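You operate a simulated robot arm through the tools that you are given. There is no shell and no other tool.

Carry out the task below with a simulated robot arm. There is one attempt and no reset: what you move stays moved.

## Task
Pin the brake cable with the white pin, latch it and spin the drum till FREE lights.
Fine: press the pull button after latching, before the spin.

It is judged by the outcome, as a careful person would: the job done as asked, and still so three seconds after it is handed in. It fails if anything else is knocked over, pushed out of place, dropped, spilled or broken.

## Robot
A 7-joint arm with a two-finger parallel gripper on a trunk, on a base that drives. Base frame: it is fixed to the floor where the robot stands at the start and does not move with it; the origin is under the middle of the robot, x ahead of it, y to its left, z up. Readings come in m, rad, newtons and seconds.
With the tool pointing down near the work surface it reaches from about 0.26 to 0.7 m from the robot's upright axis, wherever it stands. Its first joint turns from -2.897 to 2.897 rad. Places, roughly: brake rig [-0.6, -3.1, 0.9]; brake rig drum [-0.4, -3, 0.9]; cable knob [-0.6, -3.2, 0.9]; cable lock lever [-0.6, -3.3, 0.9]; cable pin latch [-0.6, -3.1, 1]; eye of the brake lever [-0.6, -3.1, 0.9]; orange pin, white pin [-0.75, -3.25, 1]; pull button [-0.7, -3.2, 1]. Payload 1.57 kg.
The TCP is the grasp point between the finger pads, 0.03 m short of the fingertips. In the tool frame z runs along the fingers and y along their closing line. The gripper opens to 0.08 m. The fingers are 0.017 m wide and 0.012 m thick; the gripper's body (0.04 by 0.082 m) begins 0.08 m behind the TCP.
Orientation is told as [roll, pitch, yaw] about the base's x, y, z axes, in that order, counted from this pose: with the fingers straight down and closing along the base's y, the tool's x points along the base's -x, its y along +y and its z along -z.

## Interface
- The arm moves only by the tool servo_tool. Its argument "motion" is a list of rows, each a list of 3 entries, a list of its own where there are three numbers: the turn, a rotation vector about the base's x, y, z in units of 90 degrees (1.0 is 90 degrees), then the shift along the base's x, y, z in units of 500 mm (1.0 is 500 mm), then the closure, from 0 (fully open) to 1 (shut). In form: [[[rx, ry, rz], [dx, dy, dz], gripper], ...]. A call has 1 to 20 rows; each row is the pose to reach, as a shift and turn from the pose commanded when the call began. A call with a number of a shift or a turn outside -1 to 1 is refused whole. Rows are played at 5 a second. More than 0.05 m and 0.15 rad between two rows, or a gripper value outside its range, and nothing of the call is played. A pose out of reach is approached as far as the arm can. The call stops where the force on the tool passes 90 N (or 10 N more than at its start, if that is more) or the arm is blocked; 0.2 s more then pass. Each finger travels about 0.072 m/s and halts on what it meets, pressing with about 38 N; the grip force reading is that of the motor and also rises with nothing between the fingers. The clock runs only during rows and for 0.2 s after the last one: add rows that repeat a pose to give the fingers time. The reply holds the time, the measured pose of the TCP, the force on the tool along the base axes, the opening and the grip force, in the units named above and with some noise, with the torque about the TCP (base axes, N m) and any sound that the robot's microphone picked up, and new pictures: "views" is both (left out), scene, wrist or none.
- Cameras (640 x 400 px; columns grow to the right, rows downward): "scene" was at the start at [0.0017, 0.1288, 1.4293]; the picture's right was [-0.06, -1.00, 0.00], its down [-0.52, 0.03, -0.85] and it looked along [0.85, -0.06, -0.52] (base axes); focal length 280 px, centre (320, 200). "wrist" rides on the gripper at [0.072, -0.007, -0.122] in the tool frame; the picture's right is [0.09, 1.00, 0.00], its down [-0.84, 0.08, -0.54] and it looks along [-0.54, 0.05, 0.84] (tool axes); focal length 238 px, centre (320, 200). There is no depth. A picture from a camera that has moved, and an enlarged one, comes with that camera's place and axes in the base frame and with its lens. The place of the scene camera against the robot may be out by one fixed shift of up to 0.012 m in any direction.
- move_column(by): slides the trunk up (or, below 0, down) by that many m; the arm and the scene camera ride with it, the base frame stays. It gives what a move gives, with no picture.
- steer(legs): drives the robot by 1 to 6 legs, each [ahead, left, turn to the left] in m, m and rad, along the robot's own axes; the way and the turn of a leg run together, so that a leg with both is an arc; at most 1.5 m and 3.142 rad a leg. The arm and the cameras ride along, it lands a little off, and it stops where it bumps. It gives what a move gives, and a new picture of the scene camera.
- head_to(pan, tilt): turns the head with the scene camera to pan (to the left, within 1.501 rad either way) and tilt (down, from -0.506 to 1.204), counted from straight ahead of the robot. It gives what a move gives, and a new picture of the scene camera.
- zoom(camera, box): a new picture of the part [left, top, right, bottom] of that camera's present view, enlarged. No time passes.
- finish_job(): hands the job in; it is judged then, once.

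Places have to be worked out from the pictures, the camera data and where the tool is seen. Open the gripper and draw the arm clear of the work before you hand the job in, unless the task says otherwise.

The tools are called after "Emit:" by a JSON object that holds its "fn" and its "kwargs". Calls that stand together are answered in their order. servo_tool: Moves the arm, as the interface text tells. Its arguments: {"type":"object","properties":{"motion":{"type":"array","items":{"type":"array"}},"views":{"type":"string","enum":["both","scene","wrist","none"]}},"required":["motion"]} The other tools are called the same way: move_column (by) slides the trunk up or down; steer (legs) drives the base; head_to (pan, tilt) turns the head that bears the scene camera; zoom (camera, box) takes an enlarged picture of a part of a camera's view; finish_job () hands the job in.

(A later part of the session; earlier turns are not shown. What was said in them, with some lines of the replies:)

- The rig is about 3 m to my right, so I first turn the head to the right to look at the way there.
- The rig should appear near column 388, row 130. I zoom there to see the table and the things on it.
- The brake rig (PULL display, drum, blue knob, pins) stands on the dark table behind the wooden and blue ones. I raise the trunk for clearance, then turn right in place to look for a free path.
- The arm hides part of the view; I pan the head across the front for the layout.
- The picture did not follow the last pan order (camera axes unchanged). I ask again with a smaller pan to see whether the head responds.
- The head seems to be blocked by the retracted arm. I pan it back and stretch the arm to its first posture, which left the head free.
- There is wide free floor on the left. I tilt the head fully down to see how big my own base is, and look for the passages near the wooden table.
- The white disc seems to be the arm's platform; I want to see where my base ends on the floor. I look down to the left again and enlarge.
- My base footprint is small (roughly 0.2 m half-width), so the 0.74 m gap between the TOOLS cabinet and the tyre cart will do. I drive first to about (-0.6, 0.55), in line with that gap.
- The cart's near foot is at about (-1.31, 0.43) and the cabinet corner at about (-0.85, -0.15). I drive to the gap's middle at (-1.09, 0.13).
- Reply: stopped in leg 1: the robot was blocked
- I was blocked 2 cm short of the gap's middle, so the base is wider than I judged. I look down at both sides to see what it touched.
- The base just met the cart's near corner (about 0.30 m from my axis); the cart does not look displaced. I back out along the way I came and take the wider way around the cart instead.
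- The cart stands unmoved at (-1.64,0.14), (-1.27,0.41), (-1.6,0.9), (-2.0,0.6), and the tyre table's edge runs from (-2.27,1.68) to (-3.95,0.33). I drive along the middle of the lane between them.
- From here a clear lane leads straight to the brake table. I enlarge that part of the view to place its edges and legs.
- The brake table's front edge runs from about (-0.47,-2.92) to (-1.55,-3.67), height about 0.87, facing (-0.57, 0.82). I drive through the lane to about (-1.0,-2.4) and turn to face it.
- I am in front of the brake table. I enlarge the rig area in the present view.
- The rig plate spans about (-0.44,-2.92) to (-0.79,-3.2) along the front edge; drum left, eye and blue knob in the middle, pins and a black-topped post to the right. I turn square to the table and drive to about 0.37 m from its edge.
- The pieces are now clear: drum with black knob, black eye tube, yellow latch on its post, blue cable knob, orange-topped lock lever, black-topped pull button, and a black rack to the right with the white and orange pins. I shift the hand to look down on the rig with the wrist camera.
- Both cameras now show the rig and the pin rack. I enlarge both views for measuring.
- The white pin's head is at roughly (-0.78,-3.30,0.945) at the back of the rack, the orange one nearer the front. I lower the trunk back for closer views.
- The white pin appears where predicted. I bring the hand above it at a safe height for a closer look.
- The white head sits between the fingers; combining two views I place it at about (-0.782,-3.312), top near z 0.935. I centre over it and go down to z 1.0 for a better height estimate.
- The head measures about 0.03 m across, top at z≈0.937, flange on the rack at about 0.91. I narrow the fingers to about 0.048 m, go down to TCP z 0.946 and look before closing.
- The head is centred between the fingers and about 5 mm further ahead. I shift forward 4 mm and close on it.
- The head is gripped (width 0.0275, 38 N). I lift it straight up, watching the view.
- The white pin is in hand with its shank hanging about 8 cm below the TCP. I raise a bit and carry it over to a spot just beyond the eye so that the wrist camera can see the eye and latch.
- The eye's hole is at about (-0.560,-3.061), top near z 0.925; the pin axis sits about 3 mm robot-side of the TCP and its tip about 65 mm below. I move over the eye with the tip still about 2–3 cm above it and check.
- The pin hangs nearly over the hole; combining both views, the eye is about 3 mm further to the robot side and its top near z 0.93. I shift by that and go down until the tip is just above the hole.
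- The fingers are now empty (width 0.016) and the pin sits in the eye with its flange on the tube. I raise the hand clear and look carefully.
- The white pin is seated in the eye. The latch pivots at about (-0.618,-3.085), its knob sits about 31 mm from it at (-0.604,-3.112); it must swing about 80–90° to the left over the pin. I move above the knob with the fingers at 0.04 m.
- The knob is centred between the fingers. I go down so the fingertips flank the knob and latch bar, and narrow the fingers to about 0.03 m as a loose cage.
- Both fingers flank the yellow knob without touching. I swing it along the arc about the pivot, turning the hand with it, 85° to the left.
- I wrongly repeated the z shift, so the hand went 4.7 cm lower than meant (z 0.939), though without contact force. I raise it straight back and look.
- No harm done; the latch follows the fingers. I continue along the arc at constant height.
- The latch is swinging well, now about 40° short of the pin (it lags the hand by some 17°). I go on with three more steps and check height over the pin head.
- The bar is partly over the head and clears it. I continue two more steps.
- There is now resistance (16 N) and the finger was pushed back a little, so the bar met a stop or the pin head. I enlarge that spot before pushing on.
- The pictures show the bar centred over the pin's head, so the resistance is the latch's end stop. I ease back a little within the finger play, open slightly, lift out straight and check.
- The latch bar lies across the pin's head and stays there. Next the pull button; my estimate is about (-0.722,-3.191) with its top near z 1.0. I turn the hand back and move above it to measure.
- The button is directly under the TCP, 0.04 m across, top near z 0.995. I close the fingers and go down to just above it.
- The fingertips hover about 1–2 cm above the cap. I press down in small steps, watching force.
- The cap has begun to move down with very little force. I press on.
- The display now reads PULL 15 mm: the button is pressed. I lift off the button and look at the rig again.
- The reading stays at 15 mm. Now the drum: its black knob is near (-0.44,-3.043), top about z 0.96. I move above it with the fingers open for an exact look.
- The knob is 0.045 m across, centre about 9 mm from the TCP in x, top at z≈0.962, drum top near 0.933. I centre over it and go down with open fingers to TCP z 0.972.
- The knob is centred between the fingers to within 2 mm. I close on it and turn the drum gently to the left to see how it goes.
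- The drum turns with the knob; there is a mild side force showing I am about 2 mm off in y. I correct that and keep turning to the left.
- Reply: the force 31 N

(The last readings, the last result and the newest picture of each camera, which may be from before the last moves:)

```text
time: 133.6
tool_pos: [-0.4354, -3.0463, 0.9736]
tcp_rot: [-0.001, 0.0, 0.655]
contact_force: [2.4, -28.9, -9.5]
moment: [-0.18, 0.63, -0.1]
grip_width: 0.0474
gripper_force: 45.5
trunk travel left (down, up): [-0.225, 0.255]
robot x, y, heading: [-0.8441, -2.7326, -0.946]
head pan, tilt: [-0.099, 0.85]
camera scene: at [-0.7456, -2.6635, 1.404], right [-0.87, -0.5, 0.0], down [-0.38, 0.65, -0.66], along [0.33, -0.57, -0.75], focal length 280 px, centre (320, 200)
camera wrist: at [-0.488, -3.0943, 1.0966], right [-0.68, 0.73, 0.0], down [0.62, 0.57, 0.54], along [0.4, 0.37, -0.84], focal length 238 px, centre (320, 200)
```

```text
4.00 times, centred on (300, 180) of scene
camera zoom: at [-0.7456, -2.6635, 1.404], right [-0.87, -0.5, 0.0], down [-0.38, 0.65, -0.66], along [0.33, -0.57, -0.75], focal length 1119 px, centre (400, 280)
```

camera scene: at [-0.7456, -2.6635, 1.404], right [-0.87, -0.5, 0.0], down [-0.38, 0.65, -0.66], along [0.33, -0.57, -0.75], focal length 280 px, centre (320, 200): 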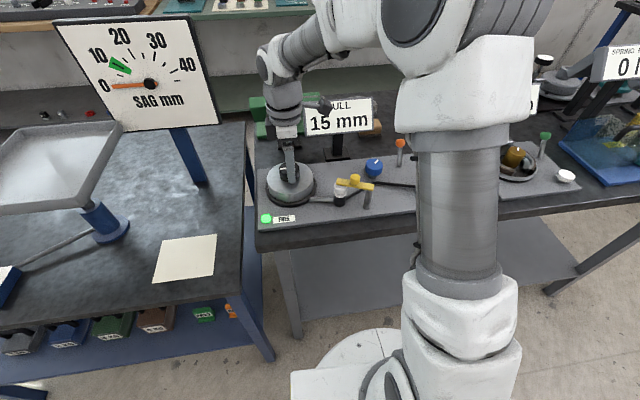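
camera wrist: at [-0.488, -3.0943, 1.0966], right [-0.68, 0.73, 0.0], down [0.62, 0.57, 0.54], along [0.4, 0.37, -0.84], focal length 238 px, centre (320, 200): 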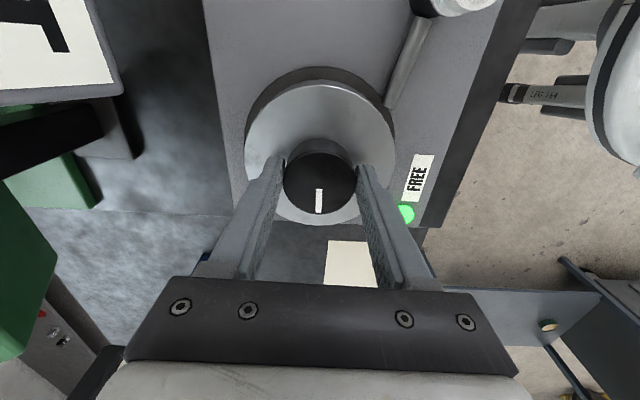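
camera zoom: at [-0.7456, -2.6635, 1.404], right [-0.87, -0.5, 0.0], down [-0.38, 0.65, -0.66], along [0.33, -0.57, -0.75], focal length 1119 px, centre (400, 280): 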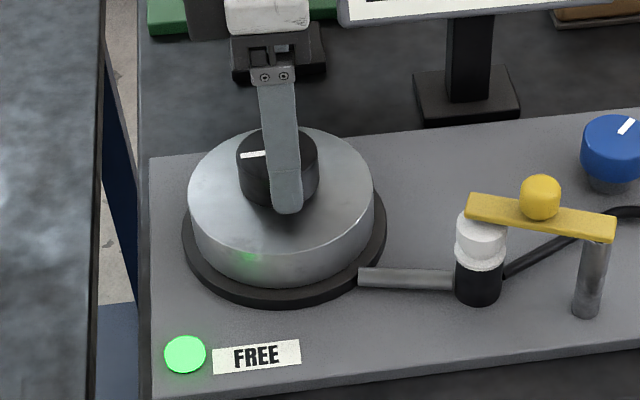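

FREE is lit green. I stop turning, open the fingers and lift straight up.

Emit:
{"fn": "servo_tool", "kwargs": {"motion": [[[0, 0, 0], [0, -0.004, 0], 0.4], [[0, 0, 0], [0, -0.004, 0], 0.1], [[0, 0, 0], [0, -0.004, 0], 0], [[0, 0, 0], [0, -0.004, 0], 0], [[0, 0, 0], [0, -0.004, 0.04], 0], [[0, 0, 0], [0, -0.004, 0.1], 0], [[0, 0, 0], [0, -0.004, 0.17], 0], [[0, 0, 0], [0, -0.004, 0.25], 0], [[0, 0, 0], [0, -0.004, 0.3], 0]]}}

Emit:
{"fn": "zoom", "kwargs": {"camera": "scene", "box": [240, 90, 460, 240]}}

```text
time: 135.6
tool_pos: [-0.4339, -3.0464, 1.1245]
tcp_rot: [0.001, -0.003, 0.653]
contact_force: [-0.4, 0.6, -0.2]
moment: [0.0, 0.0, -0.01]
grip_width: 0.0799
gripper_force: 0.1
trunk travel left (down, up): [-0.225, 0.255]
robot x, y, heading: [-0.8464, -2.7365, -0.945]
head pan, tilt: [-0.099, 0.85]
camera scene: at [-0.7466, -2.6606, 1.4039], right [-0.87, -0.5, 0.0], down [-0.37, 0.65, -0.66], along [0.33, -0.57, -0.75], focal length 280 px, centre (320, 200)
camera wrist: at [-0.4879, -3.0941, 1.247], right [-0.68, 0.73, 0.0], down [0.62, 0.57, 0.54], along [0.4, 0.37, -0.84], focal length 238 px, centre (320, 200)
```

scene: 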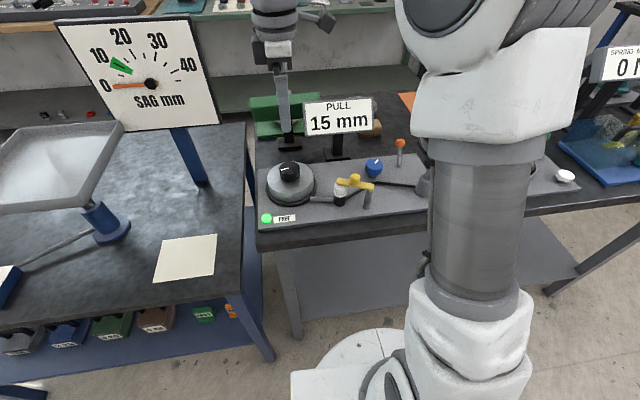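
wrist: 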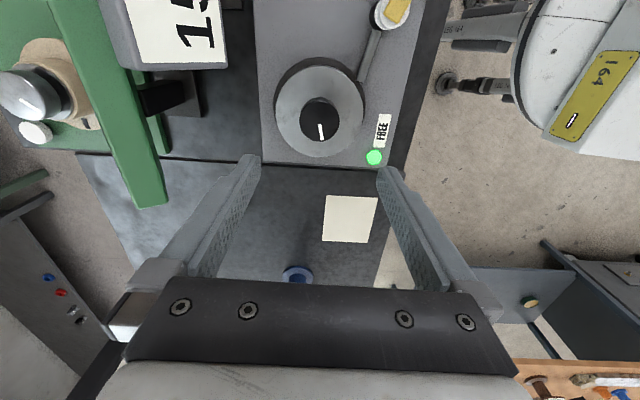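

```text
2.67 times, centred on (350, 165) of scene
camera zoom: at [-0.7466, -2.6606, 1.4039], right [-0.87, -0.5, 0.0], down [-0.37, 0.65, -0.66], along [0.33, -0.57, -0.75], focal length 746 px, centre (240, 293)
```

zoom: 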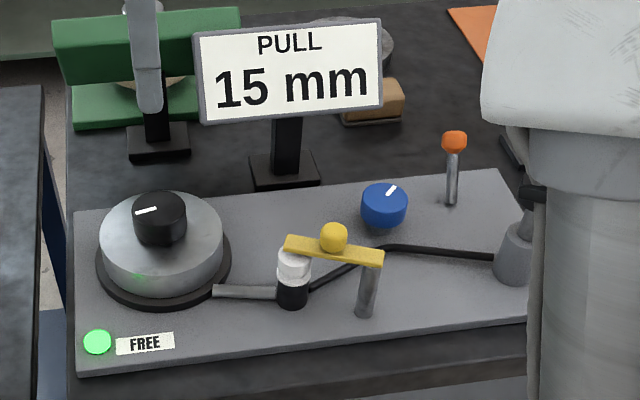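

FREE stays lit, the pin is latched and PULL reads 15 mm. I draw the arm up and back clear of the rig.

Emit:
{"fn": "servo_tool", "kwargs": {"motion": [[[0, 0, 0], [0, 0, 0.08], 0], [[0, 0, -0.08], [-0.02, 0.03, 0.16], 0], [[0, 0, -0.17], [-0.06, 0.09, 0.2], 0], [[0, 0, -0.26], [-0.1, 0.15, 0.2], 0], [[0, 0, -0.35], [-0.14, 0.2, 0.2], 0], [[0, 0, -0.44], [-0.18, 0.25, 0.2], 0], [[0, 0, -0.53], [-0.2, 0.27, 0.2], 0], [[0, 0, -0.62], [-0.2, 0.27, 0.2], 0], [[0, 0, -0.71], [-0.2, 0.27, 0.2], 0], [[0, 0, -0.8], [-0.2, 0.27, 0.2], 0], [[0, 0, -0.8], [-0.2, 0.27, 0.2], 0]]}}

Emit:
{"fn": "zoom", "kwargs": {"camera": "scene", "box": [240, 90, 540, 270]}}

```text
time: 138.0
tool_pos: [-0.5338, -2.911, 1.2195]
tcp_rot: [0.005, 0.013, -0.604]
contact_force: [0.3, -0.3, 0.8]
moment: [-0.03, -0.03, 0.0]
grip_width: 0.08
gripper_force: 0.0
trunk travel left (down, up): [-0.225, 0.255]
robot x, y, heading: [-0.8427, -2.7366, -0.949]
head pan, tilt: [-0.099, 0.85]
camera scene: at [-0.7472, -2.6607, 1.4035], right [-0.87, -0.49, 0.0], down [-0.37, 0.66, -0.66], along [0.32, -0.57, -0.75], focal length 280 px, centre (320, 200)
camera wrist: at [-0.596, -2.8757, 1.3432], right [0.49, 0.87, 0.01], down [0.74, -0.42, 0.53], along [0.47, -0.26, -0.85], focal length 238 px, centre (320, 200)
```

scene: 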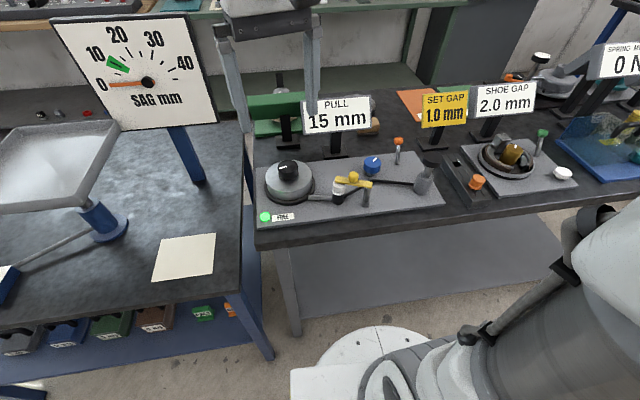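
wrist: 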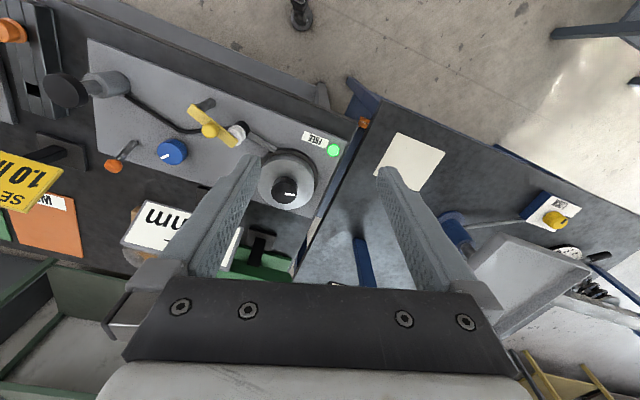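

```text
2.13 times, centred on (390, 180) of scene
camera zoom: at [-0.7472, -2.6607, 1.4035], right [-0.87, -0.49, 0.0], down [-0.37, 0.66, -0.66], along [0.32, -0.57, -0.75], focal length 597 px, centre (171, 243)
```

zoom: 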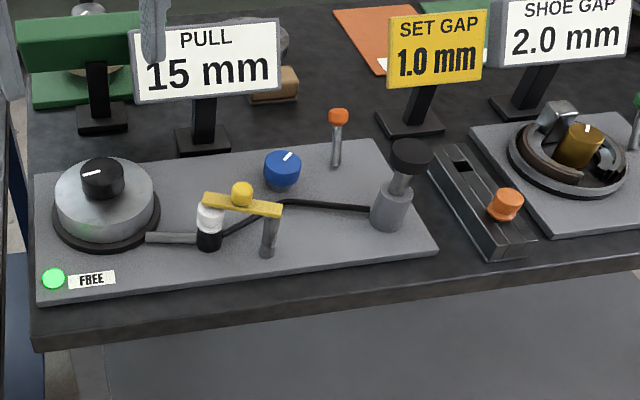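

The rig is done: white pin latched, PULL 15 mm, FREE lit, everything else in place. The arm seems to lean on the head a bit, so I ease it forward slightly and back the robot off from the table.

Emit:
{"fn": "servo_tool", "kwargs": {"motion": [[[0, 0, 0], [0.04, -0.05, -0.02], 0], [[0, 0, 0], [0.08, -0.1, -0.04], 0], [[0, 0, 0], [0.08, -0.1, -0.04], 0]], "views": "none"}}

Emit:
{"fn": "steer", "kwargs": {"legs": [[-0.25, 0, 0]]}}

Emit:
{"fn": "zoom", "kwargs": {"camera": "scene", "box": [240, 60, 560, 250]}}

```text
time: 138.8
tool_pos: [-0.4941, -2.9584, 1.2037]
tcp_rot: [0.003, -0.001, -0.602]
contact_force: [-0.7, -1.4, -0.1]
moment: [0.01, 0.01, 0.03]
grip_width: 0.08
gripper_force: 0.0
trunk travel left (down, up): [-0.225, 0.255]
robot x, y, heading: [-0.8448, -2.7359, -0.949]
head pan, tilt: [-0.099, 0.85]
```

```text
time: 141.0
tool_pos: [-0.6375, -2.7605, 1.2046]
tcp_rot: [0.002, 0.001, -0.605]
contact_force: [-0.3, -1.0, 0.5]
moment: [-0.02, -0.02, 0.0]
grip_width: 0.08
gripper_force: 0.1
trunk travel left (down, up): [-0.225, 0.255]
robot x, y, heading: [-0.9911, -2.5364, -0.956]
head pan, tilt: [-0.099, 0.85]
camera scene: at [-0.8888, -2.4615, 1.4039], right [-0.87, -0.5, 0.0], down [-0.37, 0.65, -0.66], along [0.33, -0.57, -0.75], focal length 280 px, centre (320, 200)
```

scene: 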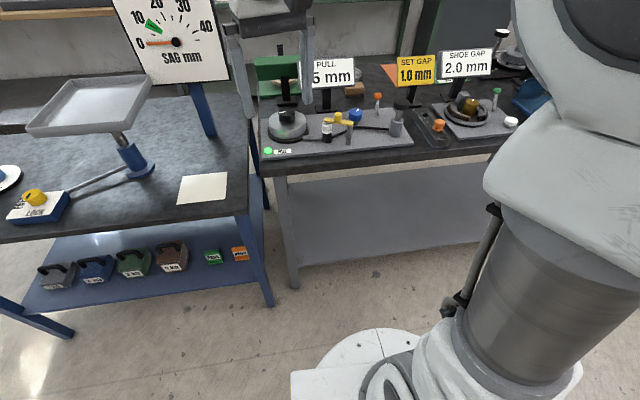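

```text
2.00 times, centred on (400, 155) of scene
camera zoom: at [-0.8888, -2.4615, 1.4039], right [-0.87, -0.5, 0.0], down [-0.37, 0.65, -0.66], along [0.33, -0.57, -0.75], focal length 560 px, centre (160, 290)
```

zoom: 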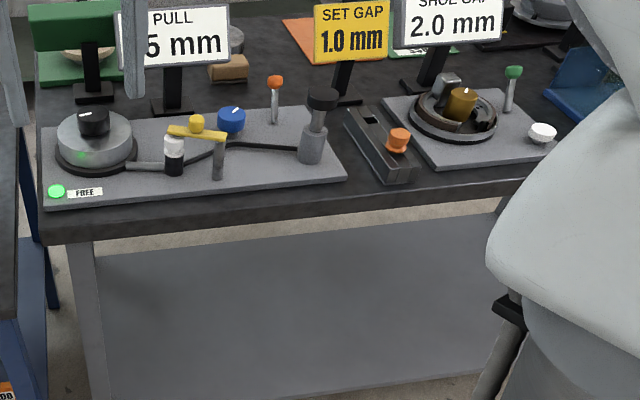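

The FREE lamp is still lit several seconds on, the latch still holds the white pin, and the open gripper and arm are clear of the table. I hand the job in.

Emit:
{"fn": "finish_job", "kwargs": {}}

```text
The job is handed in.
```

The brake cable is pinned with the white pin and latched. FREE was still lit about 7 seconds after it came on, when I handed the job in.

- **Pin:** The white pin is seated in the eye of the brake lever. The fingers came off it as I lowered it, but it dropped into the hole and sits with its flange on the tube.
- **Latch:** I swung the yellow latch to its stop, and its bar lies across the middle of the pin's head.
- **Pull button:** I pressed it after latching and before the spin. The display reads PULL 15 mm.
- **Drum:** I turned it to the left by its knob, about a quarter turn, until FREE lit.

On the way over, the base bumped the corner of the tyre cart. The drive stopped there, I backed out and went around, and the cart did not look displaced. While swinging the latch, I sent the hand about 5 cm lower than meant by mistake. It touched nothing, and I raised it again.

The gripper is open, the arm is clear, and the robot stands back from the table.
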